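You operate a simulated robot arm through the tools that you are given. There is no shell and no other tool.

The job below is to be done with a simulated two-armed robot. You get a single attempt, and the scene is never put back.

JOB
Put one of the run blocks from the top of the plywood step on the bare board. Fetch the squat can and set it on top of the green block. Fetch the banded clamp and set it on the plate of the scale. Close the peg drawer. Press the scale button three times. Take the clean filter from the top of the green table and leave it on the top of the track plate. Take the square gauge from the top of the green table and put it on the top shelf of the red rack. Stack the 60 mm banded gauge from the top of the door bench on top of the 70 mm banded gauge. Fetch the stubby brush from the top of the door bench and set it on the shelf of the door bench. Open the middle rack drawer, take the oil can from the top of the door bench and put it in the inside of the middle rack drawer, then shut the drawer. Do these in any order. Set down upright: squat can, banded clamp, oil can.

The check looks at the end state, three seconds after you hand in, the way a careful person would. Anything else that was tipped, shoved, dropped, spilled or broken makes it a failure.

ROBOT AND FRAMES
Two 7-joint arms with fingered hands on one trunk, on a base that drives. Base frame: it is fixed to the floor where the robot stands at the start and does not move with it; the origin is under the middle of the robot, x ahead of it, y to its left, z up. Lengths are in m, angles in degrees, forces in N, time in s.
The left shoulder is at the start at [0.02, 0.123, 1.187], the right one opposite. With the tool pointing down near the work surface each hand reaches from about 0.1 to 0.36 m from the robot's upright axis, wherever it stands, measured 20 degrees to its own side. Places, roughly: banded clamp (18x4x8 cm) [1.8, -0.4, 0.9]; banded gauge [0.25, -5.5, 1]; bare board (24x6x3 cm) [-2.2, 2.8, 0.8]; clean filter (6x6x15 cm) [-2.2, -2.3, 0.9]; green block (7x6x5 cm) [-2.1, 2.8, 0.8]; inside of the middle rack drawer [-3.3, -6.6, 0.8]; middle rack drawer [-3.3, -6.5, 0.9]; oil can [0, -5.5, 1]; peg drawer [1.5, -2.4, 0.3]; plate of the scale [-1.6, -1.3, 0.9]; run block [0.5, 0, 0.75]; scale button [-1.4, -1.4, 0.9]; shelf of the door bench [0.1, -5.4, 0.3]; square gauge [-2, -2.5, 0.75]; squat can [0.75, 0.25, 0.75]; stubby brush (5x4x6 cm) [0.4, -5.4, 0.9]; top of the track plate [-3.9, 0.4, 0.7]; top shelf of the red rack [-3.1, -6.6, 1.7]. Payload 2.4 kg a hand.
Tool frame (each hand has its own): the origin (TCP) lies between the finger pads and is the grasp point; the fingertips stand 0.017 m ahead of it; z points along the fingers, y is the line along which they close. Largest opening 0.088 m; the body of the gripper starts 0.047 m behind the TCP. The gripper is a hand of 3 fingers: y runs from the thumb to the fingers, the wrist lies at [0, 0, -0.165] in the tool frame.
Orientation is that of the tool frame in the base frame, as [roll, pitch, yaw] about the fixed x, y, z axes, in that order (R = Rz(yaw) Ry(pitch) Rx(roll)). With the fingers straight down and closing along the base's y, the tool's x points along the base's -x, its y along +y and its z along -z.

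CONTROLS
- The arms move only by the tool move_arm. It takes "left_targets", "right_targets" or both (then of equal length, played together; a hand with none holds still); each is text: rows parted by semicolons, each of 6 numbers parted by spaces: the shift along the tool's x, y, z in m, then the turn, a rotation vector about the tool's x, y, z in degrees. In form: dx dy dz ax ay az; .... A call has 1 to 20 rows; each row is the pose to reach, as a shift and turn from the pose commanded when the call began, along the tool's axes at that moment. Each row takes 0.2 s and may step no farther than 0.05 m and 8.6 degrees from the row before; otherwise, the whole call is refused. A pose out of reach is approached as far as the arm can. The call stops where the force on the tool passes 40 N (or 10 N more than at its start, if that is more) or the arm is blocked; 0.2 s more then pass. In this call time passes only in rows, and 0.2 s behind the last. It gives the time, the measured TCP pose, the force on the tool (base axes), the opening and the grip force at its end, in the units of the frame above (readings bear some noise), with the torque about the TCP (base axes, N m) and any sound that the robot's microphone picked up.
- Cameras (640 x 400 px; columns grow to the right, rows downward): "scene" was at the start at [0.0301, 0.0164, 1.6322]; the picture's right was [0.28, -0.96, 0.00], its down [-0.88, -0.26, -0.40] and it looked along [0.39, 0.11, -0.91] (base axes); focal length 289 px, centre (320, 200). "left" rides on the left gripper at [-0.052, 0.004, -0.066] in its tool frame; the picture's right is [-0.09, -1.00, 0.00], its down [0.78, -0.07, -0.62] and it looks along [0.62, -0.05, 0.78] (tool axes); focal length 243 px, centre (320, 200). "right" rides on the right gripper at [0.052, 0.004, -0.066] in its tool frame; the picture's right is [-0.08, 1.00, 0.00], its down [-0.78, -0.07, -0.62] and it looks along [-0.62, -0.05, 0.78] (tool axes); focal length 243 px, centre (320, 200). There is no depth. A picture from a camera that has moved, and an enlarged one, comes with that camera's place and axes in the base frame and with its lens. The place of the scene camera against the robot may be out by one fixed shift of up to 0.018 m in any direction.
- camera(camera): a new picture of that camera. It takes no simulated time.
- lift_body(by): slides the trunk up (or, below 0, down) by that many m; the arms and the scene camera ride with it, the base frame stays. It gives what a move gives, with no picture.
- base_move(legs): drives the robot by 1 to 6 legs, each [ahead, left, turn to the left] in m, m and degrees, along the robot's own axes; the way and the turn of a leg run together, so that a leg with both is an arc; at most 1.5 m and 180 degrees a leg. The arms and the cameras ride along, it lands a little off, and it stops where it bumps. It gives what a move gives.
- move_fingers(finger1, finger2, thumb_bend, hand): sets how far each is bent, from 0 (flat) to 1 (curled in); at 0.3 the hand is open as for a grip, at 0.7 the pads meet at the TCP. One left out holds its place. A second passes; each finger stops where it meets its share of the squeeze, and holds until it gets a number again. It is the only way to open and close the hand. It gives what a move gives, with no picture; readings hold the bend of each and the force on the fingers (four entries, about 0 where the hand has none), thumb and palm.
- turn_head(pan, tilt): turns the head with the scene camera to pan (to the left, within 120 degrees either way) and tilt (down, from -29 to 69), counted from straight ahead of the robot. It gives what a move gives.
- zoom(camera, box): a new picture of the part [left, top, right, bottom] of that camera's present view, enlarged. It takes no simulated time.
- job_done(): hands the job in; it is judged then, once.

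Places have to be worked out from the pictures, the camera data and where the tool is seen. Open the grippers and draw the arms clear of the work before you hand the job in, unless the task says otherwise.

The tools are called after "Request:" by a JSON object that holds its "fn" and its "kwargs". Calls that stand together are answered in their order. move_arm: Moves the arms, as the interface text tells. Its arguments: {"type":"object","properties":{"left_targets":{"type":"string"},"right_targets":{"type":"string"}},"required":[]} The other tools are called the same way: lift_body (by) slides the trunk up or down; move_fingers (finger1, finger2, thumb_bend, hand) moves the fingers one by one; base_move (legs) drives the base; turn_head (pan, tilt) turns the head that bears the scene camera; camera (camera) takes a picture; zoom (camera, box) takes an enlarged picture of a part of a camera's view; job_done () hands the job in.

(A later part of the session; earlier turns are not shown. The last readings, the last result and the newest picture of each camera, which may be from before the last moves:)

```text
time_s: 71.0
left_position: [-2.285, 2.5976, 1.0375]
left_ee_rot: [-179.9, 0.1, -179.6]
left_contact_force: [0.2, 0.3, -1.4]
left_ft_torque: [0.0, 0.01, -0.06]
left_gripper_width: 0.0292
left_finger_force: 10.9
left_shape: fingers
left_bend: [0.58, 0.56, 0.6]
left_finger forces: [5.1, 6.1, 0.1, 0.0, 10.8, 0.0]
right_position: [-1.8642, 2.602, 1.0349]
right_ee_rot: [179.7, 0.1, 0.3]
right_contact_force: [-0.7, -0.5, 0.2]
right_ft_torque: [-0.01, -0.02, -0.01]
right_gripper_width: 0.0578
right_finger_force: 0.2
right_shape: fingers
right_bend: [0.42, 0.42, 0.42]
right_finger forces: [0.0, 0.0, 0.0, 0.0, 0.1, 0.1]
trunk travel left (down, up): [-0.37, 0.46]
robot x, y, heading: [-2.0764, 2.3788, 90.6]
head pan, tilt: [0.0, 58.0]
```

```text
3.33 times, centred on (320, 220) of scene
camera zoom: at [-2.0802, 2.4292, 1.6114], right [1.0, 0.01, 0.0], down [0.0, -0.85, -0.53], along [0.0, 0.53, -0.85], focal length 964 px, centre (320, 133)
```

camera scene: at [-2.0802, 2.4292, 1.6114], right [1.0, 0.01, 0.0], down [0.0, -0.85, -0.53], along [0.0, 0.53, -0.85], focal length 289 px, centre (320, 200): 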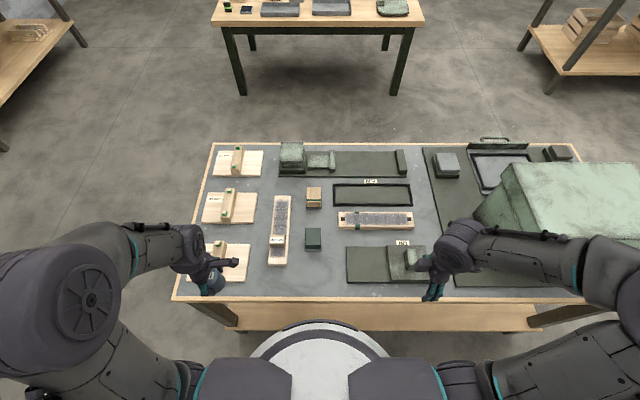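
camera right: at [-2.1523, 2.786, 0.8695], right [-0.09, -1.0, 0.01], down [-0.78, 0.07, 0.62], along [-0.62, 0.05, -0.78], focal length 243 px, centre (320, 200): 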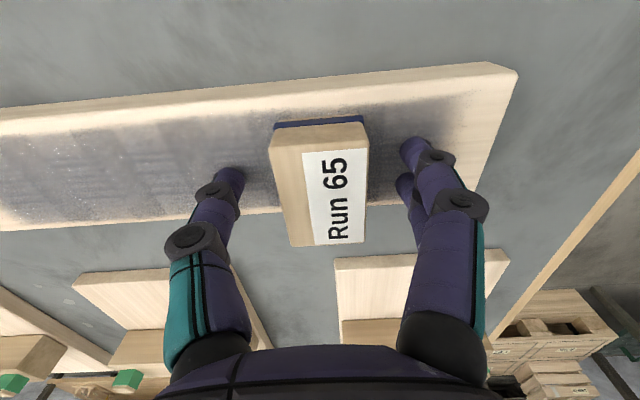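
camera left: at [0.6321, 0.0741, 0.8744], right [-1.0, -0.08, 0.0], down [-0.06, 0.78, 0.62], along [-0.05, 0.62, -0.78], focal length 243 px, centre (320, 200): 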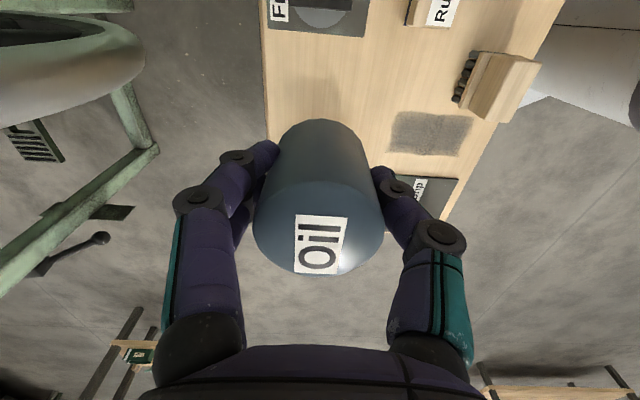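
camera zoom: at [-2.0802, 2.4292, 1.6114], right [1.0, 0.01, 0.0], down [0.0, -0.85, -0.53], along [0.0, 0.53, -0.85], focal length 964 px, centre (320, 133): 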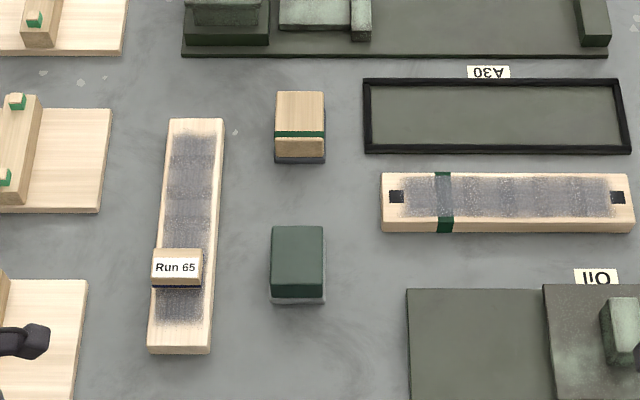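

I move the left hand with the can to above the green block (about (−2.100, 2.808)), staying high until the end.

Request:
{"fn": "move_arm", "kwargs": {"left_targets": "-0.0231 0.0263 0 0 0 0; -0.0462 0.0526 0 0 0 0; -0.0694 0.0789 0 0 0 0; -0.0925 0.1052 0.01 0 0 0; -0.1156 0.1315 0.03 0 0 0; -0.1388 0.1578 0.05 0 0 0; -0.1619 0.184 0.07 0 0 0; -0.185 0.2104 0.09 0 0 0; -0.185 0.2104 0.117 0 0 0"}}

Request:
{"fn": "camera", "kwargs": {"camera": "left"}}

Request:
{"fn": "zoom", "kwargs": {"camera": "scene", "box": [240, 160, 400, 280]}}

```text
time_s: 73.0
left_position: [-2.1031, 2.8107, 0.9189]
left_ee_rot: [-179.9, 0.1, -179.7]
left_contact_force: [0.2, -0.3, -0.9]
left_ft_torque: [0.01, 0.0, 0.02]
left_gripper_width: 0.0289
left_finger_force: 10.6
left_shape: fingers
left_bend: [0.58, 0.56, 0.6]
left_finger forces: [5.1, 6.1, 0.0, 0.0, 10.5, 0.0]
right_position: [-1.8649, 2.6024, 1.0351]
right_ee_rot: [179.7, 0.1, 0.3]
right_contact_force: [-0.1, -0.1, 0.4]
right_ft_torque: [0.0, 0.01, 0.01]
right_gripper_width: 0.0577
right_finger_force: 0.2
right_shape: fingers
right_bend: [0.42, 0.42, 0.42]
right_finger forces: [0.0, 0.0, 0.1, 0.0, 0.0, 0.0]
trunk travel left (down, up): [-0.37, 0.46]
robot x, y, heading: [-2.0717, 2.3825, 90.3]
head pan, tilt: [0.0, 58.0]
```

```text
taken
camera left: at [-2.0498, 2.8157, 0.9858], right [0.09, -1.0, 0.0], down [-0.78, -0.07, 0.62], along [-0.62, -0.06, -0.78], focal length 243 px, centre (320, 200)
```

left: 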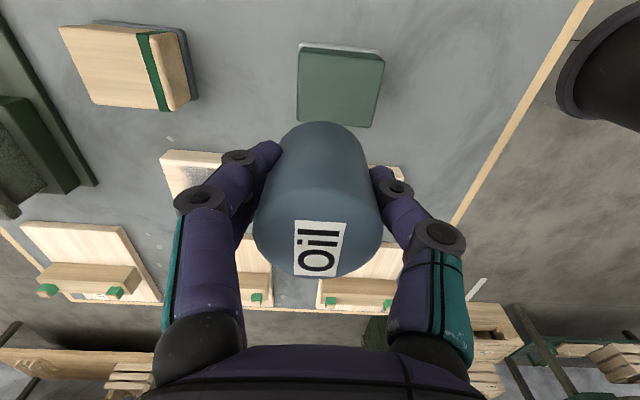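

```text
3.33 times, centred on (320, 220) of scene
camera zoom: at [-2.0818, 2.4294, 1.6114], right [1.0, 0.01, 0.0], down [0.01, -0.85, -0.53], along [0.0, 0.53, -0.85], focal length 964 px, centre (320, 133)
```

zoom: 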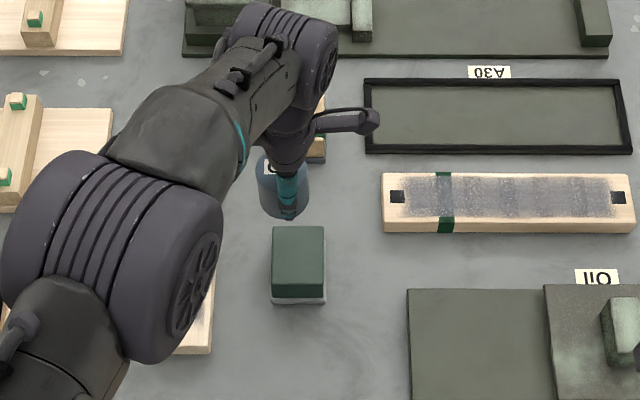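

The wrist camera puts the block's centre at about (−2.094, 2.798). I correct and descend to z≈0.87.

Request:
{"fn": "move_arm", "kwargs": {"left_targets": "-0.009 -0.0125 0.02 0 0 0; -0.009 -0.0125 0.049 0 0 0"}}

Request:
{"fn": "camera", "kwargs": {"camera": "left"}}

Request:
{"fn": "zoom", "kwargs": {"camera": "scene", "box": [260, 190, 360, 270]}}

```text
time_s: 73.7
left_position: [-2.0926, 2.7986, 0.8705]
left_ee_rot: [179.9, 0.1, -179.6]
left_contact_force: [-0.4, -0.5, -1.8]
left_ft_torque: [0.0, 0.02, 0.01]
left_gripper_width: 0.0287
left_finger_force: 10.3
left_shape: fingers
left_bend: [0.58, 0.56, 0.6]
left_finger forces: [5.2, 5.9, 0.0, 0.1, 10.5, 0.0]
right_position: [-1.8641, 2.6011, 1.035]
right_ee_rot: [179.8, 0.1, 0.4]
right_contact_force: [-0.1, -0.2, 0.4]
right_ft_torque: [0.03, -0.02, 0.01]
right_gripper_width: 0.0577
right_finger_force: 0.1
right_shape: fingers
right_bend: [0.42, 0.42, 0.42]
right_finger forces: [0.1, 0.0, 0.1, 0.0, 0.1, 0.0]
trunk travel left (down, up): [-0.37, 0.46]
robot x, y, heading: [-2.0745, 2.3775, 90.1]
head pan, tilt: [0.0, 58.0]
```

```text
taken
camera left: at [-2.0405, 2.8023, 0.9371], right [0.09, -1.0, 0.0], down [-0.78, -0.07, 0.62], along [-0.62, -0.06, -0.78], focal length 243 px, centre (320, 200)
```

left: 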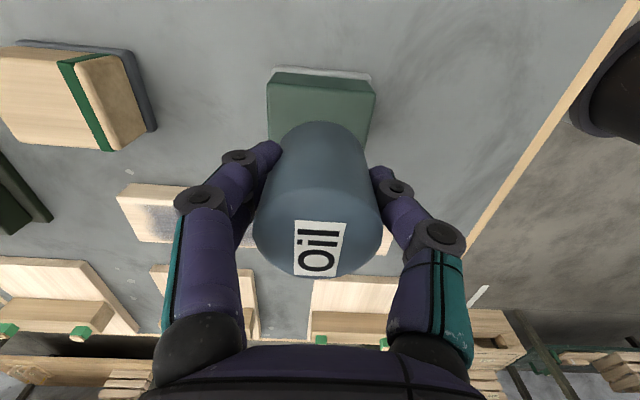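

```text
5.00 times, centred on (310, 230) of scene
camera zoom: at [-2.0818, 2.4297, 1.6113], right [1.0, 0.01, 0.0], down [0.01, -0.85, -0.53], along [0.0, 0.53, -0.85], focal length 1446 px, centre (370, 50)
```

zoom: 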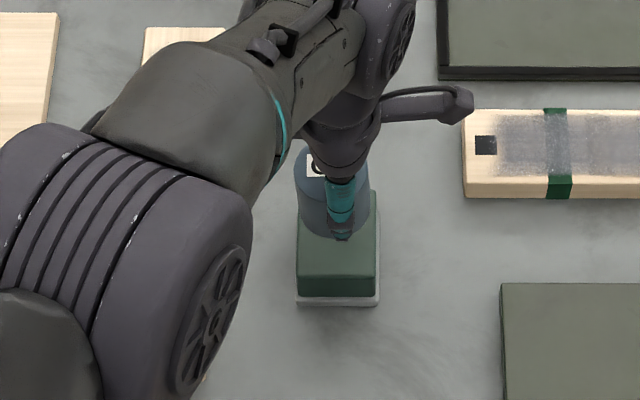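

Alignment is good; the block's centre is about (−2.0965, 2.798). I nudge 3 mm and descend to 0.845, then feel for contact one small step at a time.

Request:
{"fn": "move_arm", "kwargs": {"left_targets": "0.003 0 0.015 0 0 0; 0.003 0 0.026 0 0 0"}}

Request:
{"fn": "move_arm", "kwargs": {"left_targets": "0 0 0.004 0 0 0"}}

```text
time_s: 74.2
left_position: [-2.0957, 2.7995, 0.8453]
left_ee_rot: [179.9, 0.1, -179.5]
left_contact_force: [0.3, 0.2, -1.2]
left_ft_torque: [-0.04, -0.04, -0.01]
left_gripper_width: 0.0287
left_finger_force: 10.5
left_shape: fingers
left_bend: [0.58, 0.56, 0.6]
left_finger forces: [5.0, 6.0, 0.1, 0.0, 10.5, 0.0]
right_position: [-1.8652, 2.6005, 1.0359]
right_ee_rot: [179.6, 0.0, 0.4]
right_contact_force: [0.3, 0.0, 0.4]
right_ft_torque: [-0.02, -0.04, 0.02]
right_gripper_width: 0.0576
right_finger_force: 0.0
right_shape: fingers
right_bend: [0.42, 0.42, 0.42]
right_finger forces: [0.1, 0.1, 0.0, 0.0, 0.0, 0.1]
trunk travel left (down, up): [-0.37, 0.46]
robot x, y, heading: [-2.0763, 2.3808, 90.5]
head pan, tilt: [0.0, 58.0]
```

```text
time_s: 74.7
left_position: [-2.0965, 2.7985, 0.8421]
left_ee_rot: [-180.0, 0.1, -179.6]
left_contact_force: [0.3, 0.0, -0.8]
left_ft_torque: [0.01, -0.02, 0.0]
left_gripper_width: 0.0287
left_finger_force: 10.8
left_shape: fingers
left_bend: [0.58, 0.56, 0.6]
left_finger forces: [5.0, 6.0, 0.1, 0.0, 10.4, 0.0]
right_position: [-1.8652, 2.6016, 1.0354]
right_ee_rot: [179.7, 0.1, 0.3]
right_contact_force: [-0.1, 0.1, -0.9]
right_ft_torque: [-0.01, 0.01, -0.01]
right_gripper_width: 0.0576
right_finger_force: 0.0
right_shape: fingers
right_bend: [0.42, 0.42, 0.42]
right_finger forces: [0.0, 0.0, 0.0, 0.0, 0.0, 0.0]
trunk travel left (down, up): [-0.37, 0.46]
robot x, y, heading: [-2.0736, 2.3824, 90.3]
head pan, tilt: [0.0, 58.0]
```

No contact yet at 0.842; one more 3 mm step and then check.

Request:
{"fn": "move_arm", "kwargs": {"left_targets": "0 0 0.003 0 0 0"}}

Request:
{"fn": "camera", "kwargs": {"camera": "left"}}

Request:
{"fn": "zoom", "kwargs": {"camera": "scene", "box": [260, 190, 360, 270]}}

```text
time_s: 75.0
left_position: [-2.0964, 2.7973, 0.8393]
left_ee_rot: [180.0, 0.2, -179.7]
left_contact_force: [0.3, -0.1, 3.5]
left_ft_torque: [0.06, 0.03, -0.05]
left_gripper_width: 0.0287
left_finger_force: 11.8
left_shape: fingers
left_bend: [0.59, 0.56, 0.6]
left_finger forces: [5.4, 6.5, 0.0, 0.0, 11.1, 0.0]
right_position: [-1.8652, 2.6008, 1.0349]
right_ee_rot: [179.7, 0.1, 0.4]
right_contact_force: [-0.5, 0.3, 0.4]
right_ft_torque: [-0.01, 0.0, -0.02]
right_gripper_width: 0.0576
right_finger_force: 0.0
right_shape: fingers
right_bend: [0.42, 0.42, 0.42]
right_finger forces: [0.0, 0.0, 0.0, 0.1, 0.0, 0.0]
trunk travel left (down, up): [-0.37, 0.46]
robot x, y, heading: [-2.0744, 2.3788, 90.5]
head pan, tilt: [0.0, 58.0]
```

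```text
taken
camera left: at [-2.0441, 2.8021, 0.9056], right [0.09, -1.0, 0.0], down [-0.78, -0.07, 0.62], along [-0.62, -0.06, -0.78], focal length 243 px, centre (320, 200)
```

left: 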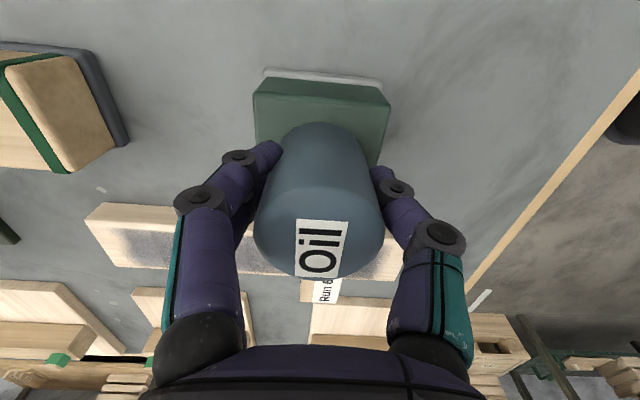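

```text
5.00 times, centred on (310, 230) of scene
camera zoom: at [-2.0815, 2.4288, 1.6115], right [1.0, 0.01, 0.0], down [0.01, -0.85, -0.53], along [0.0, 0.53, -0.85], focal length 1446 px, centre (370, 50)
```

zoom: 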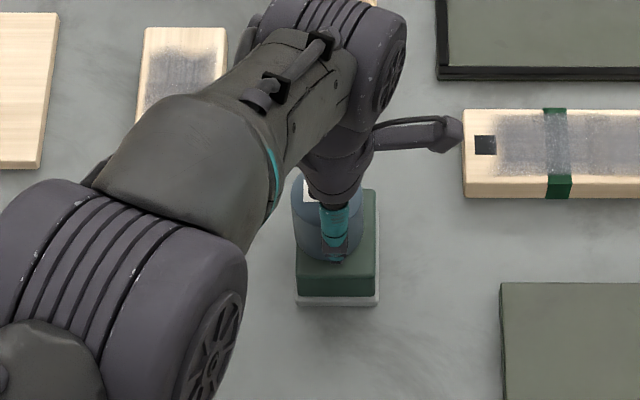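

Contact at 0.839 with ~4 N. The scene view suggests the can is ~4 mm left of the block's centre, so I lift slightly, shift 4 mm right and set down again.

Request:
{"fn": "move_arm", "kwargs": {"left_targets": "0 0 -0.005 0 0 0; -0.004 0 -0.005 0 0 0; -0.004 0 -0.001 0 0 0; -0.004 0 0.0005 0 0 0"}}

Request:
{"fn": "zoom", "kwargs": {"camera": "scene", "box": [260, 190, 360, 270]}}

```text
time_s: 76.0
left_position: [-2.0911, 2.7978, 0.8397]
left_ee_rot: [-180.0, 0.1, -179.5]
left_contact_force: [1.3, -0.9, 5.0]
left_ft_torque: [0.04, 0.0, 0.01]
left_gripper_width: 0.0287
left_finger_force: 11.4
left_shape: fingers
left_bend: [0.59, 0.57, 0.6]
left_finger forces: [5.4, 6.5, 0.0, 0.0, 11.4, 0.0]
right_position: [-1.8639, 2.6008, 1.0344]
right_ee_rot: [179.7, 0.1, 0.4]
right_contact_force: [0.2, 0.1, 0.1]
right_ft_torque: [-0.02, 0.0, -0.03]
right_gripper_width: 0.0578
right_finger_force: 0.0
right_shape: fingers
right_bend: [0.42, 0.42, 0.42]
right_finger forces: [0.0, 0.0, 0.0, 0.0, 0.0, 0.0]
trunk travel left (down, up): [-0.37, 0.46]
robot x, y, heading: [-2.0745, 2.3796, 90.1]
head pan, tilt: [0.0, 58.0]
```

```text
5.00 times, centred on (310, 230) of scene
camera zoom: at [-2.0815, 2.4288, 1.6115], right [1.0, 0.01, 0.0], down [0.01, -0.85, -0.53], along [0.0, 0.53, -0.85], focal length 1446 px, centre (370, 50)
```

zoom: 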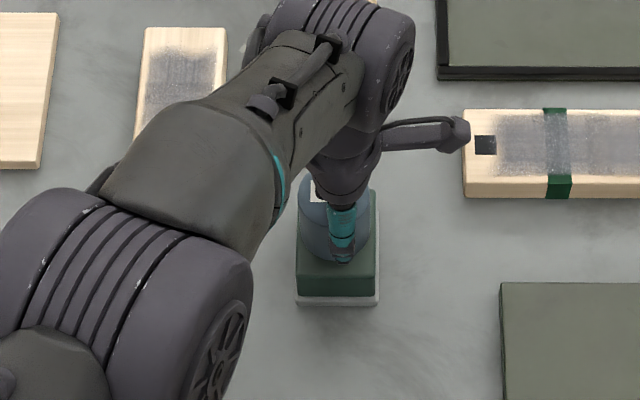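

The can is now centred on the block. I release it.

Request:
{"fn": "move_fingers", "kwargs": {"hand": "left", "finger1": 0.4, "finger2": 0.4, "thumb_bend": 0.4}}

Request:
{"fn": "camera", "kwargs": {"camera": "left"}}

```text
time_s: 77.0
left_position: [-2.0932, 2.7986, 0.8392]
left_ee_rot: [-180.0, 0.2, -179.6]
left_contact_force: [-0.1, 0.8, 0.2]
left_ft_torque: [-0.01, 0.0, 0.02]
left_gripper_width: 0.0622
left_finger_force: 0.1
left_shape: fingers
left_bend: [0.4, 0.4, 0.4]
left_finger forces: [0.0, 0.0, 0.0, 0.1, 0.1, 0.0]
right_position: [-1.8651, 2.6017, 1.0358]
right_ee_rot: [179.7, 0.0, 0.4]
right_contact_force: [0.4, -1.2, -0.1]
right_ft_torque: [-0.01, 0.0, -0.01]
right_gripper_width: 0.0578
right_finger_force: 0.0
right_shape: fingers
right_bend: [0.42, 0.42, 0.42]
right_finger forces: [0.0, 0.1, 0.0, 0.0, 0.0, 0.0]
trunk travel left (down, up): [-0.37, 0.46]
robot x, y, heading: [-2.0697, 2.3824, 90.3]
head pan, tilt: [0.0, 58.0]
```

```text
taken
camera left: at [-2.0402, 2.802, 0.9049], right [0.09, -1.0, 0.0], down [-0.78, -0.07, 0.62], along [-0.62, -0.06, -0.78], focal length 243 px, centre (320, 200)
```

left: 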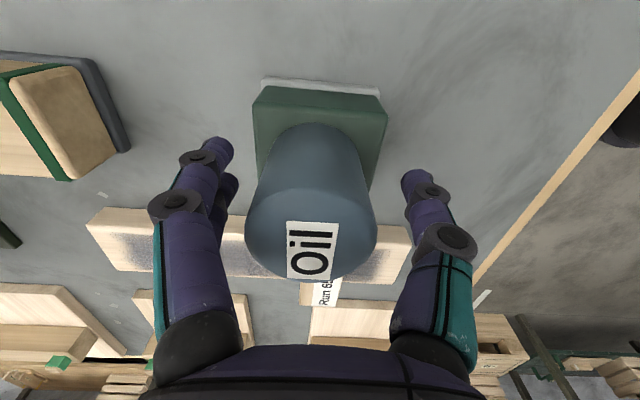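

The can stands upright on the block with fingers clear. I raise the hand straight up and retract.

Request:
{"fn": "move_arm", "kwargs": {"left_targets": "0 0 -0.02 0 0 0; 0 0 -0.05 0 0 0; 0 0 -0.09 0 0 0; 0 0 -0.13 0 0 0; 0.03 -0.02 -0.15 0 0 0; 0.06 -0.045 -0.17 0 0 0; 0.09 -0.075 -0.185 0 0 0; 0.12 -0.105 -0.195 0 0 0; 0.15 -0.14 -0.2 0 0 0; 0.18 -0.175 -0.2 0 0 0; 0.19 -0.2 -0.2 0 0 0"}}

Request:
{"fn": "camera", "kwargs": {"camera": "scene"}}

Request:
{"fn": "zoom", "kwargs": {"camera": "scene", "box": [240, 160, 400, 280]}}

```text
time_s: 79.5
left_position: [-2.2813, 2.5951, 1.039]
left_ee_rot: [180.0, 0.2, -179.6]
left_contact_force: [0.0, -0.2, 0.1]
left_ft_torque: [0.01, 0.0, -0.04]
left_gripper_width: 0.062
left_finger_force: 0.0
left_shape: fingers
left_bend: [0.4, 0.4, 0.4]
left_finger forces: [0.0, 0.0, 0.0, 0.0, 0.1, 0.0]
right_position: [-1.864, 2.6016, 1.0365]
right_ee_rot: [179.7, 0.0, 0.4]
right_contact_force: [1.1, 0.8, 0.0]
right_ft_torque: [-0.01, -0.02, 0.01]
right_gripper_width: 0.0579
right_finger_force: 0.1
right_shape: fingers
right_bend: [0.42, 0.42, 0.42]
right_finger forces: [0.1, 0.0, 0.1, 0.1, 0.0, 0.0]
trunk travel left (down, up): [-0.37, 0.46]
robot x, y, heading: [-2.074, 2.3791, 90.2]
head pan, tilt: [0.0, 58.0]
```

```text
taken
camera scene: at [-2.0816, 2.4288, 1.6114], right [1.0, 0.01, 0.0], down [0.01, -0.85, -0.53], along [0.0, 0.53, -0.85], focal length 289 px, centre (320, 200)
```

scene: 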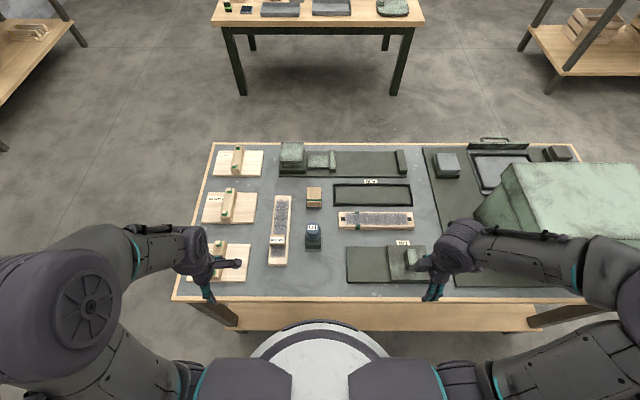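

```text
3.33 times, centred on (320, 220) of scene
camera zoom: at [-2.0816, 2.4288, 1.6114], right [1.0, 0.01, 0.0], down [0.01, -0.85, -0.53], along [0.0, 0.53, -0.85], focal length 964 px, centre (320, 133)
```

zoom: 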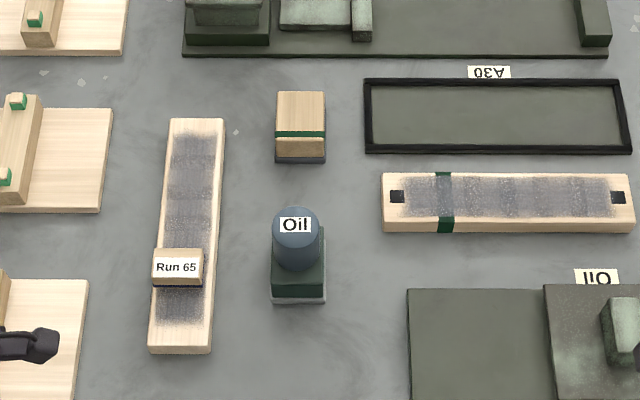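

Two subtasks done: Run 65 on the bare board, can on the green block. Next, the banded clamp at (1.8, −0.4): I back off, turn and drive to about (0.2, 1.3) to look behind the green machine.

Request:
{"fn": "base_move", "kwargs": {"legs": [[-0.5, 0, 0], [0, 0, -90]]}}

Request:
{"fn": "turn_head", "kwargs": {"pan": -15, "tilt": 20}}

Request:
{"fn": "camera", "kwargs": {"camera": "scene"}}

```text
time_s: 86.2
left_position: [-1.8543, 2.1008, 1.0395]
left_ee_rot: [180.0, 0.1, 89.4]
left_contact_force: [0.6, -0.4, -0.2]
left_ft_torque: [0.01, 0.0, -0.01]
left_gripper_width: 0.0622
left_finger_force: 0.0
left_shape: fingers
left_bend: [0.4, 0.4, 0.4]
left_finger forces: [0.0, 0.0, 0.0, 0.0, 0.0, 0.1]
right_position: [-1.8561, 1.6848, 1.0349]
right_ee_rot: [179.8, 0.0, -90.7]
right_contact_force: [0.3, 0.0, 0.0]
right_ft_torque: [0.04, -0.04, -0.01]
right_gripper_width: 0.0576
right_finger_force: 0.0
right_shape: fingers
right_bend: [0.42, 0.42, 0.42]
right_finger forces: [0.0, 0.0, 0.0, 0.0, 0.1, 0.0]
trunk travel left (down, up): [-0.37, 0.46]
robot x, y, heading: [-2.0751, 1.8998, -0.6]
head pan, tilt: [0.0, 58.0]
```

```text
time_s: 87.2
left_position: [-1.8529, 2.1004, 1.0392]
left_ee_rot: [-179.9, 0.1, 89.4]
left_contact_force: [0.0, -0.4, -0.1]
left_ft_torque: [0.0, -0.02, 0.0]
left_gripper_width: 0.0624
left_finger_force: 0.0
left_shape: fingers
left_bend: [0.4, 0.4, 0.4]
left_finger forces: [0.1, 0.0, 0.0, 0.0, 0.1, 0.0]
right_position: [-1.8564, 1.6838, 1.0356]
right_ee_rot: [179.6, 0.2, -90.7]
right_contact_force: [-0.7, -0.6, -1.2]
right_ft_torque: [-0.01, -0.01, 0.01]
right_gripper_width: 0.0577
right_finger_force: 0.0
right_shape: fingers
right_bend: [0.42, 0.42, 0.42]
right_finger forces: [0.0, 0.0, 0.0, 0.0, 0.0, 0.0]
trunk travel left (down, up): [-0.37, 0.46]
robot x, y, heading: [-2.0702, 1.899, -0.7]
head pan, tilt: [-15.0, 20.0]
```

```text
taken
camera scene: at [-2.0109, 1.8725, 1.6671], right [-0.27, -0.96, 0.0], down [-0.33, 0.09, -0.94], along [0.9, -0.25, -0.34], focal length 289 px, centre (320, 200)
```

scene: 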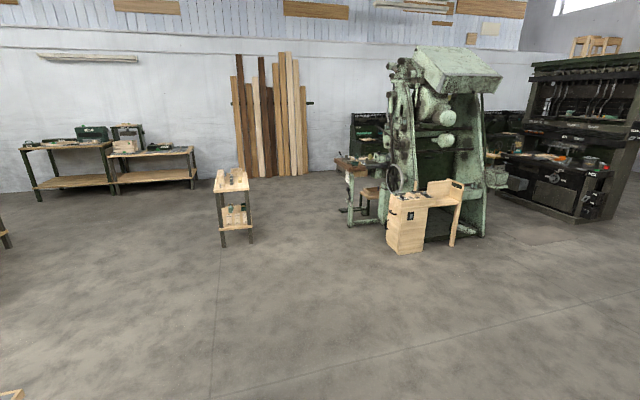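

Clear floor toward the machine's left side. I drive there.

Request:
{"fn": "base_move", "kwargs": {"legs": [[1.25, -0.33, 0], [1.25, -0.33, 0.7]]}}

Request:
{"fn": "turn_head", "kwargs": {"pan": -30, "tilt": 30}}

Request:
{"fn": "camera", "kwargs": {"camera": "scene"}}

```text
time_s: 99.8
left_position: [0.6502, 1.4137, 1.0403]
left_ee_rot: [180.0, 0.0, 89.3]
left_contact_force: [0.3, 0.2, -1.0]
left_ft_torque: [0.0, -0.02, 0.01]
left_gripper_width: 0.0621
left_finger_force: 0.1
left_shape: fingers
left_bend: [0.4, 0.4, 0.4]
left_finger forces: [0.1, 0.1, 0.1, 0.1, 0.1, 0.1]
right_position: [0.6482, 0.9986, 1.0354]
right_ee_rot: [179.6, 0.0, -90.7]
right_contact_force: [-1.0, -0.5, -0.4]
right_ft_torque: [0.02, 0.0, -0.01]
right_gripper_width: 0.0578
right_finger_force: 0.0
right_shape: fingers
right_bend: [0.42, 0.42, 0.42]
right_finger forces: [0.0, 0.0, 0.0, 0.1, 0.1, 0.1]
trunk travel left (down, up): [-0.37, 0.46]
robot x, y, heading: [0.4318, 1.2136, -0.7]
head pan, tilt: [-15.0, 20.0]
```

```text
time_s: 100.6
left_position: [0.6494, 1.4142, 1.0402]
left_ee_rot: [-180.0, 0.2, 89.3]
left_contact_force: [-0.5, -0.5, -0.3]
left_ft_torque: [0.0, -0.02, 0.02]
left_gripper_width: 0.0619
left_finger_force: 0.1
left_shape: fingers
left_bend: [0.4, 0.4, 0.4]
left_finger forces: [0.1, 0.0, 0.0, 0.0, 0.1, 0.0]
right_position: [0.6463, 0.9989, 1.0343]
right_ee_rot: [179.8, 0.1, -90.7]
right_contact_force: [0.2, -0.3, 0.3]
right_ft_torque: [0.03, -0.01, 0.0]
right_gripper_width: 0.0578
right_finger_force: 0.2
right_shape: fingers
right_bend: [0.42, 0.42, 0.42]
right_finger forces: [0.0, 0.1, 0.0, 0.1, 0.0, 0.1]
trunk travel left (down, up): [-0.37, 0.46]
robot x, y, heading: [0.4286, 1.2151, -0.7]
head pan, tilt: [-30.0, 30.0]
```

```text
taken
camera scene: at [0.481, 1.1661, 1.6511], right [-0.51, -0.86, 0.0], down [-0.43, 0.25, -0.87], along [0.74, -0.44, -0.5], focal length 289 px, centre (320, 200)
```

scene: 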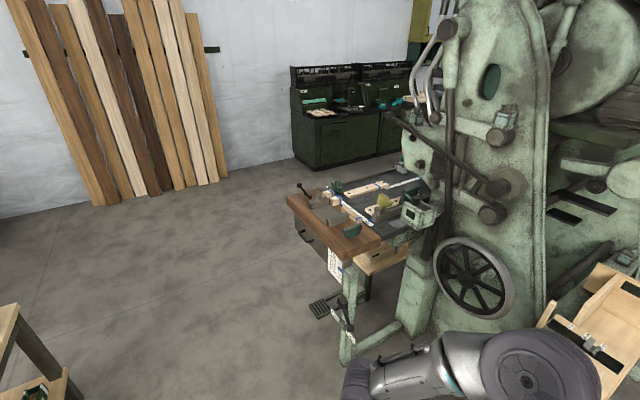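

The clamp at (1.8, −0.4, 0.9) should project near (415, 157) — near the far end of that small machine table. I zoom there.

Request:
{"fn": "zoom", "kwargs": {"camera": "scene", "box": [280, 130, 480, 260]}}

Request:
{"fn": "zoom", "kwargs": {"camera": "scene", "box": [290, 60, 450, 180]}}

```text
3.08 times, centred on (380, 195) of scene
camera zoom: at [0.481, 1.1661, 1.6511], right [-0.51, -0.86, 0.0], down [-0.43, 0.25, -0.87], along [0.74, -0.44, -0.5], focal length 890 px, centre (135, 215)
```

zoom: 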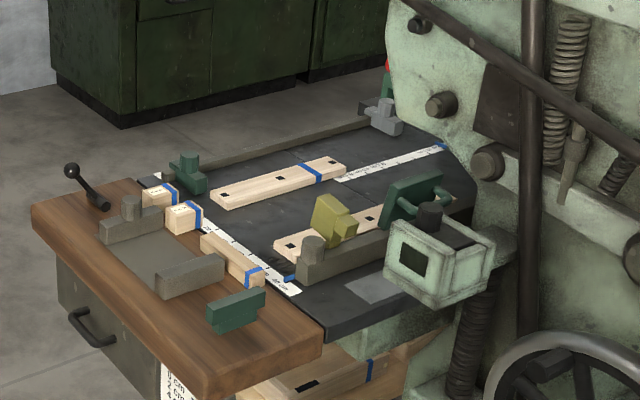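

```text
3.33 times, centred on (370, 120) of scene
camera zoom: at [0.481, 1.1661, 1.6511], right [-0.51, -0.86, 0.0], down [-0.43, 0.25, -0.87], along [0.74, -0.44, -0.5], focal length 964 px, centre (153, 467)
```

zoom: 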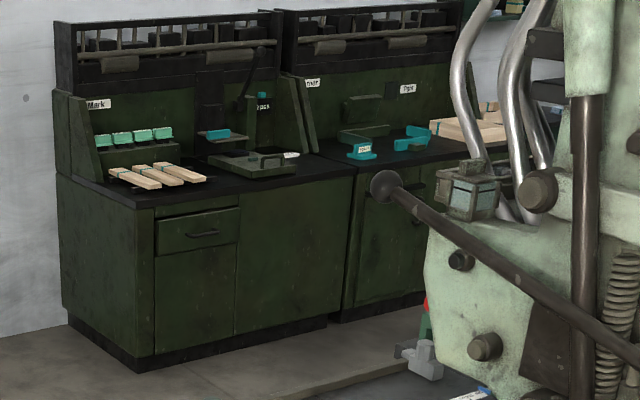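

A green item with a red band is half hidden behind the machine post at roughly (1.75, −0.25). I drive past the table end (gap y 0.65–1.84) to view from the far side.

Request:
{"fn": "base_move", "kwargs": {"legs": [[1.0, 0.03, 0.7], [1.0, 0.0, 0]]}}

Request:
{"fn": "turn_head", "kwargs": {"pan": -110, "tilt": 30}}

Request:
{"fn": "camera", "kwargs": {"camera": "scene"}}

Request:
{"fn": "turn_head", "kwargs": {"pan": -70, "tilt": 30}}

Request:
{"fn": "camera", "kwargs": {"camera": "scene"}}

```text
time_s: 110.4
left_position: [2.6205, 1.424, 1.0379]
left_ee_rot: [-180.0, 0.1, 89.2]
left_contact_force: [-0.1, 0.1, 0.0]
left_ft_torque: [-0.01, 0.02, -0.01]
left_gripper_width: 0.0623
left_finger_force: 0.1
left_shape: fingers
left_bend: [0.4, 0.4, 0.4]
left_finger forces: [0.0, 0.0, 0.0, 0.1, 0.0, 0.0]
right_position: [2.6182, 1.0099, 1.0356]
right_ee_rot: [179.7, 0.0, -90.6]
right_contact_force: [0.3, -0.2, 0.8]
right_ft_torque: [0.02, 0.0, 0.03]
right_gripper_width: 0.0574
right_finger_force: 0.0
right_shape: fingers
right_bend: [0.42, 0.42, 0.42]
right_finger forces: [0.0, 0.1, 0.0, 0.0, 0.0, 0.0]
trunk travel left (down, up): [-0.37, 0.46]
robot x, y, heading: [2.3997, 1.2239, -0.5]
head pan, tilt: [-30.0, 30.0]
```

```text
time_s: 112.0
left_position: [2.6203, 1.4245, 1.0385]
left_ee_rot: [-180.0, 0.1, 89.3]
left_contact_force: [-0.8, 0.5, 0.7]
left_ft_torque: [0.0, -0.02, -0.01]
left_gripper_width: 0.0622
left_finger_force: 0.0
left_shape: fingers
left_bend: [0.4, 0.4, 0.4]
left_finger forces: [0.1, 0.1, 0.0, 0.0, 0.0, 0.0]
right_position: [2.6184, 1.0093, 1.0348]
right_ee_rot: [179.7, 0.0, -90.6]
right_contact_force: [0.1, -1.0, 1.1]
right_ft_torque: [0.01, -0.03, 0.03]
right_gripper_width: 0.0577
right_finger_force: 0.1
right_shape: fingers
right_bend: [0.42, 0.42, 0.42]
right_finger forces: [0.1, 0.1, 0.1, 0.0, 0.1, 0.0]
trunk travel left (down, up): [-0.37, 0.46]
robot x, y, heading: [2.4017, 1.218, -0.8]
head pan, tilt: [-110.0, 30.0]
```

```text
taken
camera scene: at [2.3421, 1.1379, 1.6511], right [-0.94, 0.35, 0.0], down [0.18, 0.47, -0.87], along [-0.31, -0.81, -0.5], focal length 289 px, centre (320, 200)
```

scene: 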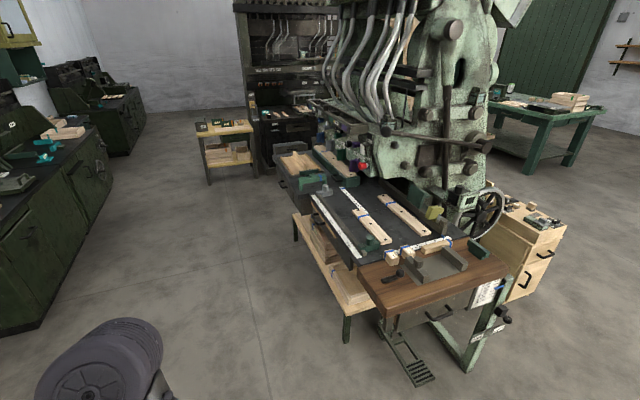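

```text
time_s: 113.0
left_position: [2.6205, 1.425, 1.039]
left_ee_rot: [180.0, 0.1, 89.3]
left_contact_force: [-0.8, -0.8, 0.3]
left_ft_torque: [0.0, 0.01, 0.02]
left_gripper_width: 0.0622
left_finger_force: 0.0
left_shape: fingers
left_bend: [0.4, 0.4, 0.4]
left_finger forces: [0.1, 0.0, 0.0, 0.0, 0.1, 0.1]
right_position: [2.6171, 1.0094, 1.0351]
right_ee_rot: [179.7, 0.1, -90.7]
right_contact_force: [0.2, -0.7, 0.4]
right_ft_torque: [0.01, 0.03, 0.02]
right_gripper_width: 0.0576
right_finger_force: 0.0
right_shape: fingers
right_bend: [0.42, 0.42, 0.42]
right_finger forces: [0.1, 0.1, 0.1, 0.0, 0.0, 0.1]
trunk travel left (down, up): [-0.37, 0.46]
robot x, y, heading: [2.3978, 1.2241, -0.3]
head pan, tilt: [-70.0, 30.0]
```

```text
taken
camera scene: at [2.4038, 1.1371, 1.6511], right [-0.94, -0.33, 0.0], down [-0.16, 0.47, -0.87], along [0.29, -0.82, -0.5], focal length 289 px, centre (320, 200)
```

scene: 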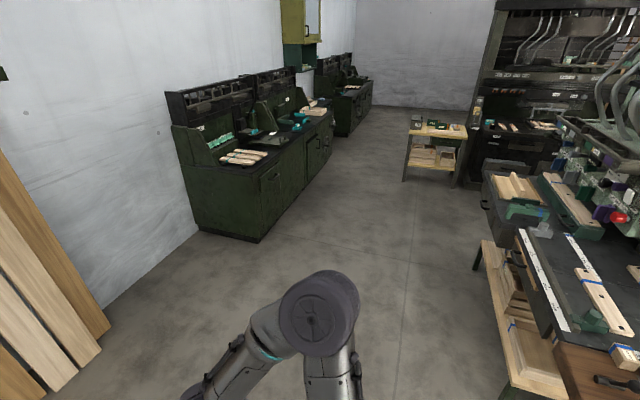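

Now I zoom on the far part of the bed to find the banded clamp.

Request:
{"fn": "turn_head", "kwargs": {"pan": -100, "tilt": 35}}

Request:
{"fn": "zoom", "kwargs": {"camera": "scene", "box": [330, 80, 560, 230]}}

Request:
{"fn": "zoom", "kwargs": {"camera": "scene", "box": [360, 90, 480, 170]}}

```text
time_s: 114.0
left_position: [2.6195, 1.4249, 1.0393]
left_ee_rot: [-180.0, 0.1, 89.3]
left_contact_force: [0.3, 0.2, -0.5]
left_ft_torque: [-0.04, 0.05, 0.02]
left_gripper_width: 0.0623
left_finger_force: 0.0
left_shape: fingers
left_bend: [0.4, 0.4, 0.4]
left_finger forces: [0.0, 0.1, 0.0, 0.0, 0.0, 0.0]
right_position: [2.619, 1.009, 1.0333]
right_ee_rot: [179.7, 0.1, -90.7]
right_contact_force: [-0.1, -0.1, -1.3]
right_ft_torque: [-0.02, 0.02, -0.02]
right_gripper_width: 0.0576
right_finger_force: 0.0
right_shape: fingers
right_bend: [0.42, 0.42, 0.42]
right_finger forces: [0.1, 0.0, 0.0, 0.1, 0.1, 0.0]
trunk travel left (down, up): [-0.37, 0.46]
robot x, y, heading: [2.4045, 1.2238, -0.8]
head pan, tilt: [-100.0, 35.0]
```

```text
2.67 times, centred on (445, 155) of scene
camera zoom: at [2.3577, 1.136, 1.6433], right [-0.98, 0.19, 0.0], down [0.11, 0.56, -0.82], along [-0.15, -0.81, -0.57], focal length 771 px, centre (-13, 320)
```

zoom: 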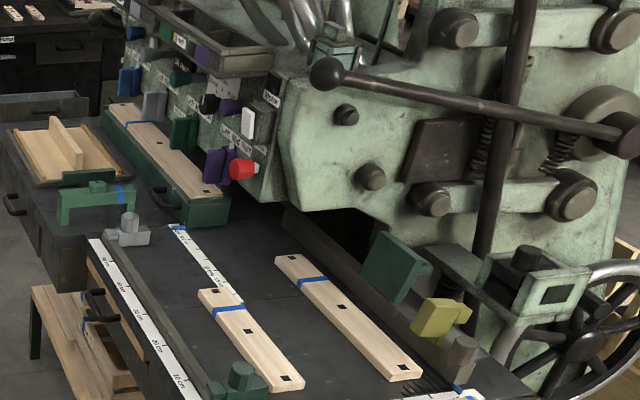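

```text
5.00 times, centred on (420, 130) of scene
camera zoom: at [2.3577, 1.136, 1.6433], right [-0.98, 0.19, 0.0], down [0.11, 0.56, -0.82], along [-0.15, -0.81, -0.57], focal length 1446 px, centre (-180, 550)
```

zoom: 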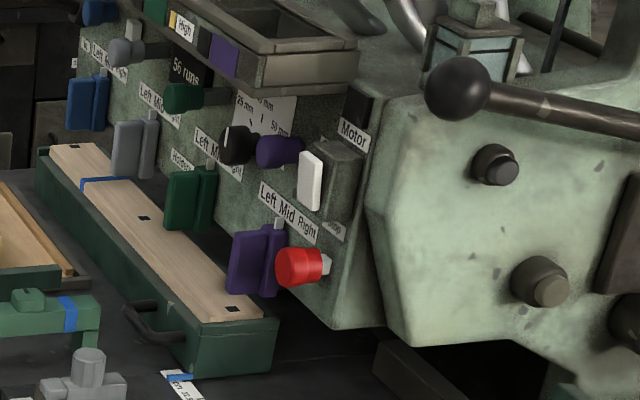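

The banded clamp is the green bridge clamp with a blue band, at about (1.84, −0.35), near the bed's edge (x≈2.0). I turn around to face −x in the aisle and drive along it.

Request:
{"fn": "base_move", "kwargs": {"legs": [[0.15, 0, 0], [0, 0, -179.5], [0, 0.8, 0], [0, 0.78, 0]]}}

Request:
{"fn": "turn_head", "kwargs": {"pan": 0, "tilt": 45}}

Request:
{"fn": "camera", "kwargs": {"camera": "scene"}}

```text
time_s: 130.4
left_position: [2.3656, -0.5772, 1.0388]
left_ee_rot: [-180.0, 0.1, -89.3]
left_contact_force: [-0.8, 0.5, -0.3]
left_ft_torque: [0.0, 0.02, 0.01]
left_gripper_width: 0.062
left_finger_force: 0.0
left_shape: fingers
left_bend: [0.4, 0.4, 0.4]
left_finger forces: [0.1, 0.1, 0.0, 0.1, 0.0, 0.0]
right_position: [2.3569, -0.1615, 1.0344]
right_ee_rot: [179.8, 0.1, 90.7]
right_contact_force: [0.8, 0.2, -0.2]
right_ft_torque: [0.0, 0.0, 0.0]
right_gripper_width: 0.0577
right_finger_force: 0.0
right_shape: fingers
right_bend: [0.42, 0.42, 0.42]
right_finger forces: [0.1, 0.1, 0.1, 0.0, 0.1, 0.1]
trunk travel left (down, up): [-0.37, 0.46]
robot x, y, heading: [2.5749, -0.3705, -179.3]
head pan, tilt: [-100.0, 35.0]
```

```text
time_s: 132.1
left_position: [2.3646, -0.5768, 1.0386]
left_ee_rot: [179.9, 0.1, -89.3]
left_contact_force: [-0.7, 0.6, 1.1]
left_ft_torque: [-0.02, -0.04, 0.0]
left_gripper_width: 0.0621
left_finger_force: 0.0
left_shape: fingers
left_bend: [0.4, 0.4, 0.4]
left_finger forces: [0.1, 0.0, 0.1, 0.1, 0.0, 0.0]
right_position: [2.3562, -0.1609, 1.0349]
right_ee_rot: [179.7, -0.1, 90.7]
right_contact_force: [0.2, -0.2, 0.5]
right_ft_torque: [-0.01, 0.03, -0.01]
right_gripper_width: 0.0576
right_finger_force: 0.1
right_shape: fingers
right_bend: [0.42, 0.42, 0.42]
right_finger forces: [0.0, 0.0, 0.0, 0.0, 0.0, 0.1]
trunk travel left (down, up): [-0.37, 0.46]
robot x, y, heading: [2.5806, -0.3678, -179.4]
head pan, tilt: [0.0, 45.0]
```

```text
taken
camera scene: at [2.5096, -0.3703, 1.6285], right [-0.01, 1.0, 0.0], down [0.71, 0.01, -0.71], along [-0.71, -0.01, -0.71], focal length 289 px, centre (320, 200)
```

scene: 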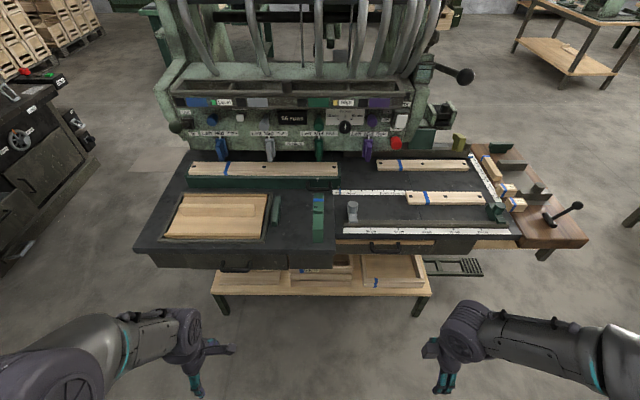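

Request:
{"fn": "zoom", "kwargs": {"camera": "scene", "box": [260, 160, 400, 260]}}

```text
4.00 times, centred on (330, 210) of scene
camera zoom: at [2.5096, -0.3703, 1.6285], right [-0.01, 1.0, 0.0], down [0.71, 0.01, -0.71], along [-0.71, -0.01, -0.71], focal length 1157 px, centre (280, 160)
```

zoom: 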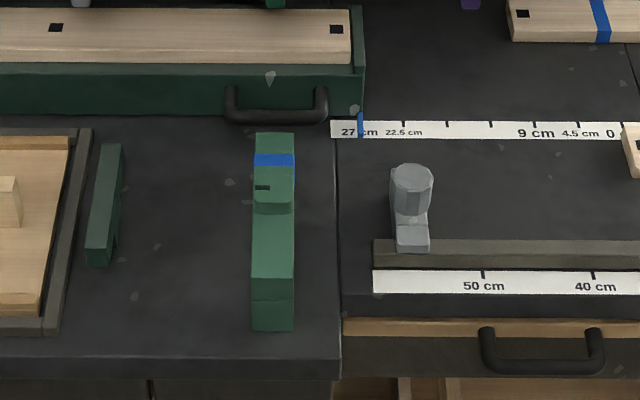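

The clamp's long axis points straight away from me (along x), banded at the far end, with a nub in the middle. I drive closer to about x≈2.24.

Request:
{"fn": "base_move", "kwargs": {"legs": [[0.3, 0, -0.6]]}}

Request:
{"fn": "turn_head", "kwargs": {"pan": 0, "tilt": 58}}

Request:
{"fn": "camera", "kwargs": {"camera": "scene"}}

Request:
{"fn": "zoom", "kwargs": {"camera": "scene", "box": [260, 160, 400, 260]}}

```text
time_s: 134.2
left_position: [2.0661, -0.5772, 1.0388]
left_ee_rot: [180.0, 0.1, -89.6]
left_contact_force: [0.0, 0.1, 0.1]
left_ft_torque: [0.01, 0.01, -0.03]
left_gripper_width: 0.0619
left_finger_force: 0.2
left_shape: fingers
left_bend: [0.4, 0.4, 0.4]
left_finger forces: [0.1, 0.0, 0.0, 0.0, 0.0, 0.1]
right_position: [2.0607, -0.1623, 1.0358]
right_ee_rot: [179.7, 0.0, 90.2]
right_contact_force: [0.3, 0.2, -0.7]
right_ft_torque: [0.02, 0.01, 0.02]
right_gripper_width: 0.0579
right_finger_force: 0.1
right_shape: fingers
right_bend: [0.42, 0.42, 0.42]
right_finger forces: [0.0, 0.1, 0.0, 0.0, 0.1, 0.0]
trunk travel left (down, up): [-0.37, 0.46]
robot x, y, heading: [2.2817, -0.3699, -179.9]
head pan, tilt: [0.0, 45.0]
```

```text
time_s: 134.9
left_position: [2.0673, -0.5778, 1.0392]
left_ee_rot: [180.0, 0.1, -89.6]
left_contact_force: [-0.1, -0.5, -0.8]
left_ft_torque: [-0.02, 0.01, -0.01]
left_gripper_width: 0.0621
left_finger_force: 0.1
left_shape: fingers
left_bend: [0.4, 0.4, 0.4]
left_finger forces: [0.0, 0.2, 0.0, 0.0, 0.1, 0.0]
right_position: [2.0622, -0.1622, 1.0356]
right_ee_rot: [179.7, 0.1, 90.4]
right_contact_force: [0.4, 1.5, 0.1]
right_ft_torque: [0.02, 0.04, 0.01]
right_gripper_width: 0.0578
right_finger_force: 0.0
right_shape: fingers
right_bend: [0.42, 0.42, 0.42]
right_finger forces: [0.0, 0.0, 0.1, 0.0, 0.0, 0.2]
trunk travel left (down, up): [-0.37, 0.46]
robot x, y, heading: [2.2824, -0.3709, -179.7]
head pan, tilt: [0.0, 58.0]
```

```text
taken
camera scene: at [2.2263, -0.3725, 1.6114], right [-0.01, 1.0, 0.0], down [0.85, 0.0, -0.53], along [-0.53, 0.0, -0.85], focal length 289 px, centre (320, 200)
```

scene: 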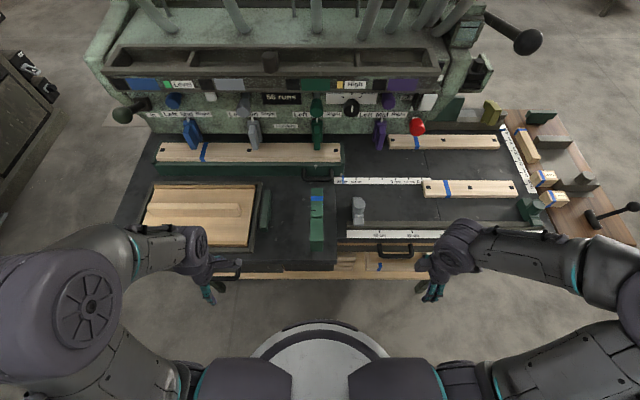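

```text
4.00 times, centred on (330, 210) of scene
camera zoom: at [2.2263, -0.3725, 1.6114], right [-0.01, 1.0, 0.0], down [0.85, 0.0, -0.53], along [-0.53, 0.0, -0.85], focal length 1157 px, centre (280, 160)
```

zoom: 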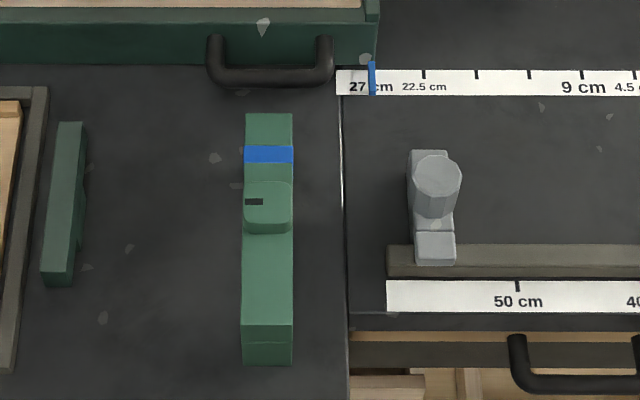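

Triangulated: clamp spans x 1.73–1.91 at y≈−0.378, bed surface z≈0.82, beam top ≈0.888, nub top ≈0.90. I move 7 cm nearer, then swing the right hand back to its natural yaw while moving above the clamp.

Request:
{"fn": "base_move", "kwargs": {"legs": [[0.07, 0.0, -0.2]]}}

Request:
{"fn": "move_fingers", "kwargs": {"hand": "right", "finger1": 0.3, "finger2": 0.3, "thumb_bend": 0.3}}

```text
time_s: 135.9
left_position: [1.9946, -0.5776, 1.039]
left_ee_rot: [-179.9, 0.1, -89.8]
left_contact_force: [0.6, 0.1, 0.0]
left_ft_torque: [0.0, -0.02, 0.0]
left_gripper_width: 0.0621
left_finger_force: 0.1
left_shape: fingers
left_bend: [0.4, 0.4, 0.4]
left_finger forces: [0.1, 0.0, 0.1, 0.1, 0.0, 0.0]
right_position: [1.9905, -0.1632, 1.0335]
right_ee_rot: [179.7, 0.0, 90.2]
right_contact_force: [-0.1, -0.1, 0.6]
right_ft_torque: [0.02, -0.01, -0.01]
right_gripper_width: 0.0577
right_finger_force: 0.0
right_shape: fingers
right_bend: [0.42, 0.42, 0.42]
right_finger forces: [0.0, 0.1, 0.0, 0.1, 0.0, 0.0]
trunk travel left (down, up): [-0.37, 0.46]
robot x, y, heading: [2.2128, -0.3694, -179.7]
head pan, tilt: [0.0, 58.0]
```

```text
time_s: 136.9
left_position: [1.9944, -0.5785, 1.04]
left_ee_rot: [179.9, 0.1, -89.8]
left_contact_force: [0.0, 0.4, 0.6]
left_ft_torque: [-0.03, 0.0, 0.0]
left_gripper_width: 0.0621
left_finger_force: 0.0
left_shape: fingers
left_bend: [0.4, 0.4, 0.4]
left_finger forces: [0.1, 0.0, 0.0, 0.1, 0.0, 0.1]
right_position: [1.9923, -0.1629, 1.0348]
right_ee_rot: [179.6, 0.0, 90.2]
right_contact_force: [0.7, 0.9, 0.6]
right_ft_torque: [-0.01, 0.0, -0.02]
right_gripper_width: 0.0842
right_finger_force: 0.0
right_shape: fingers
right_bend: [0.3, 0.3, 0.3]
right_finger forces: [0.0, 0.1, 0.0, 0.0, 0.1, 0.0]
trunk travel left (down, up): [-0.37, 0.46]
robot x, y, heading: [2.2094, -0.3728, -179.8]
head pan, tilt: [0.0, 58.0]
```

Request:
{"fn": "move_arm", "kwargs": {"right_targets": "-0.0194 -0.0161 0 0 0 8.2; -0.0388 -0.0322 0 0 0 16.4; -0.0582 -0.0483 0 0 0 24.6; -0.0776 -0.0644 0 0 0 32.8; -0.097 -0.0805 0 0 0 41; -0.1164 -0.0966 0 0 0 49.2; -0.1358 -0.1127 0.005 0 0 57.4; -0.1552 -0.1288 0.015 0 0 65.6; -0.1746 -0.1449 0.025 0 0 73.8; -0.194 -0.161 0.035 0 0 82; -0.2136 -0.177 0.045 0 0 90"}}

Request:
{"fn": "camera", "kwargs": {"camera": "right"}}

Request:
{"fn": "camera", "kwargs": {"camera": "scene"}}

```text
time_s: 139.3
left_position: [1.9963, -0.5786, 1.0397]
left_ee_rot: [-180.0, 0.1, -89.8]
left_contact_force: [-0.8, 0.0, -0.3]
left_ft_torque: [-0.03, 0.02, 0.01]
left_gripper_width: 0.0621
left_finger_force: 0.1
left_shape: fingers
left_bend: [0.4, 0.4, 0.4]
left_finger forces: [0.0, 0.0, 0.0, 0.0, 0.1, 0.0]
right_position: [1.8146, -0.3743, 0.9897]
right_ee_rot: [180.0, -0.4, 0.0]
right_contact_force: [0.0, -0.5, -0.4]
right_ft_torque: [0.01, 0.03, -0.01]
right_gripper_width: 0.084
right_finger_force: 0.0
right_shape: fingers
right_bend: [0.3, 0.3, 0.3]
right_finger forces: [0.1, 0.0, 0.0, 0.0, 0.0, 0.0]
trunk travel left (down, up): [-0.37, 0.46]
robot x, y, heading: [2.2122, -0.3756, -180.1]
head pan, tilt: [0.0, 58.0]
```

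```text
taken
camera right: at [1.8673, -0.3781, 1.0551], right [-0.08, -1.0, 0.0], down [-0.78, 0.07, 0.62], along [-0.61, 0.05, -0.79], focal length 243 px, centre (320, 200)
```

right: 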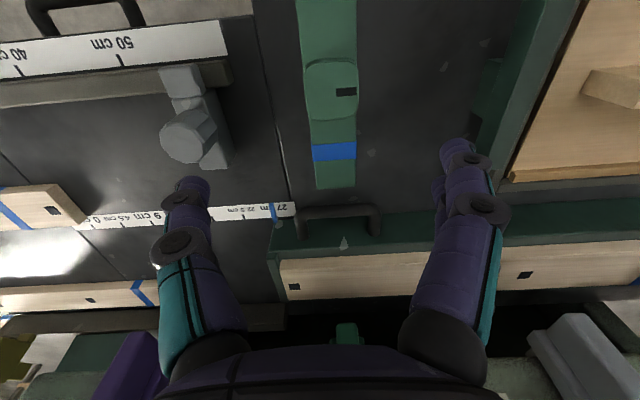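

```text
taken
camera scene: at [2.1549, -0.3731, 1.6114], right [0.0, 1.0, 0.0], down [0.85, 0.0, -0.53], along [-0.53, 0.0, -0.85], focal length 289 px, centre (320, 200)
```

scene: 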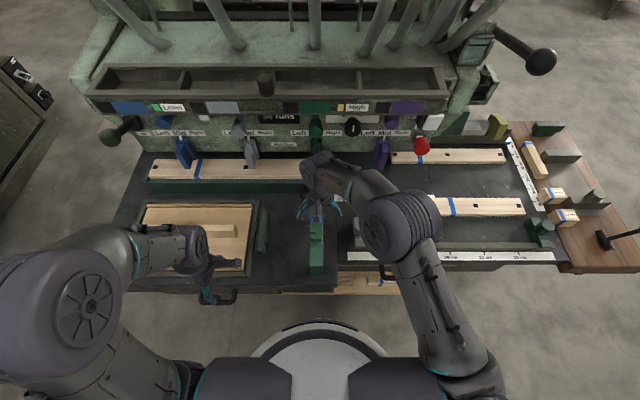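

The nub reads (1.832, −0.383) from the wrist camera. I correct and lower to 0.945.

Request:
{"fn": "move_arm", "kwargs": {"right_targets": "0.015 0.007 0.02 0 0 0; 0.015 0.007 0.045 0 0 0"}}

Request:
{"fn": "camera", "kwargs": {"camera": "right"}}

```text
time_s: 139.9
left_position: [1.9951, -0.5779, 1.0391]
left_ee_rot: [180.0, 0.1, -89.8]
left_contact_force: [0.2, 0.3, 0.3]
left_ft_torque: [-0.01, -0.02, 0.01]
left_gripper_width: 0.0621
left_finger_force: 0.2
left_shape: fingers
left_bend: [0.4, 0.4, 0.4]
left_finger forces: [0.1, 0.0, 0.1, 0.1, 0.0, 0.0]
right_position: [1.8314, -0.3821, 0.9429]
right_ee_rot: [179.8, -0.2, 0.1]
right_contact_force: [0.1, 0.4, -0.3]
right_ft_torque: [0.03, -0.04, -0.01]
right_gripper_width: 0.0837
right_finger_force: 0.1
right_shape: fingers
right_bend: [0.3, 0.3, 0.3]
right_finger forces: [0.1, 0.0, 0.0, 0.0, 0.0, 0.1]
trunk travel left (down, up): [-0.37, 0.46]
robot x, y, heading: [2.2097, -0.3718, -179.7]
head pan, tilt: [0.0, 58.0]
```

```text
taken
camera right: at [1.882, -0.3848, 1.0087], right [-0.08, -1.0, 0.0], down [-0.78, 0.06, 0.62], along [-0.62, 0.05, -0.79], focal length 243 px, centre (320, 200)
```

right: 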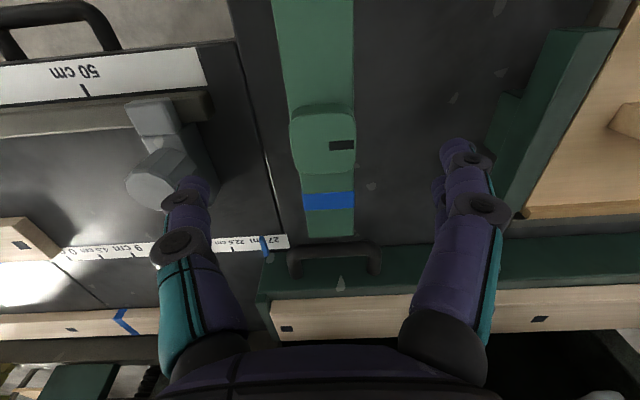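

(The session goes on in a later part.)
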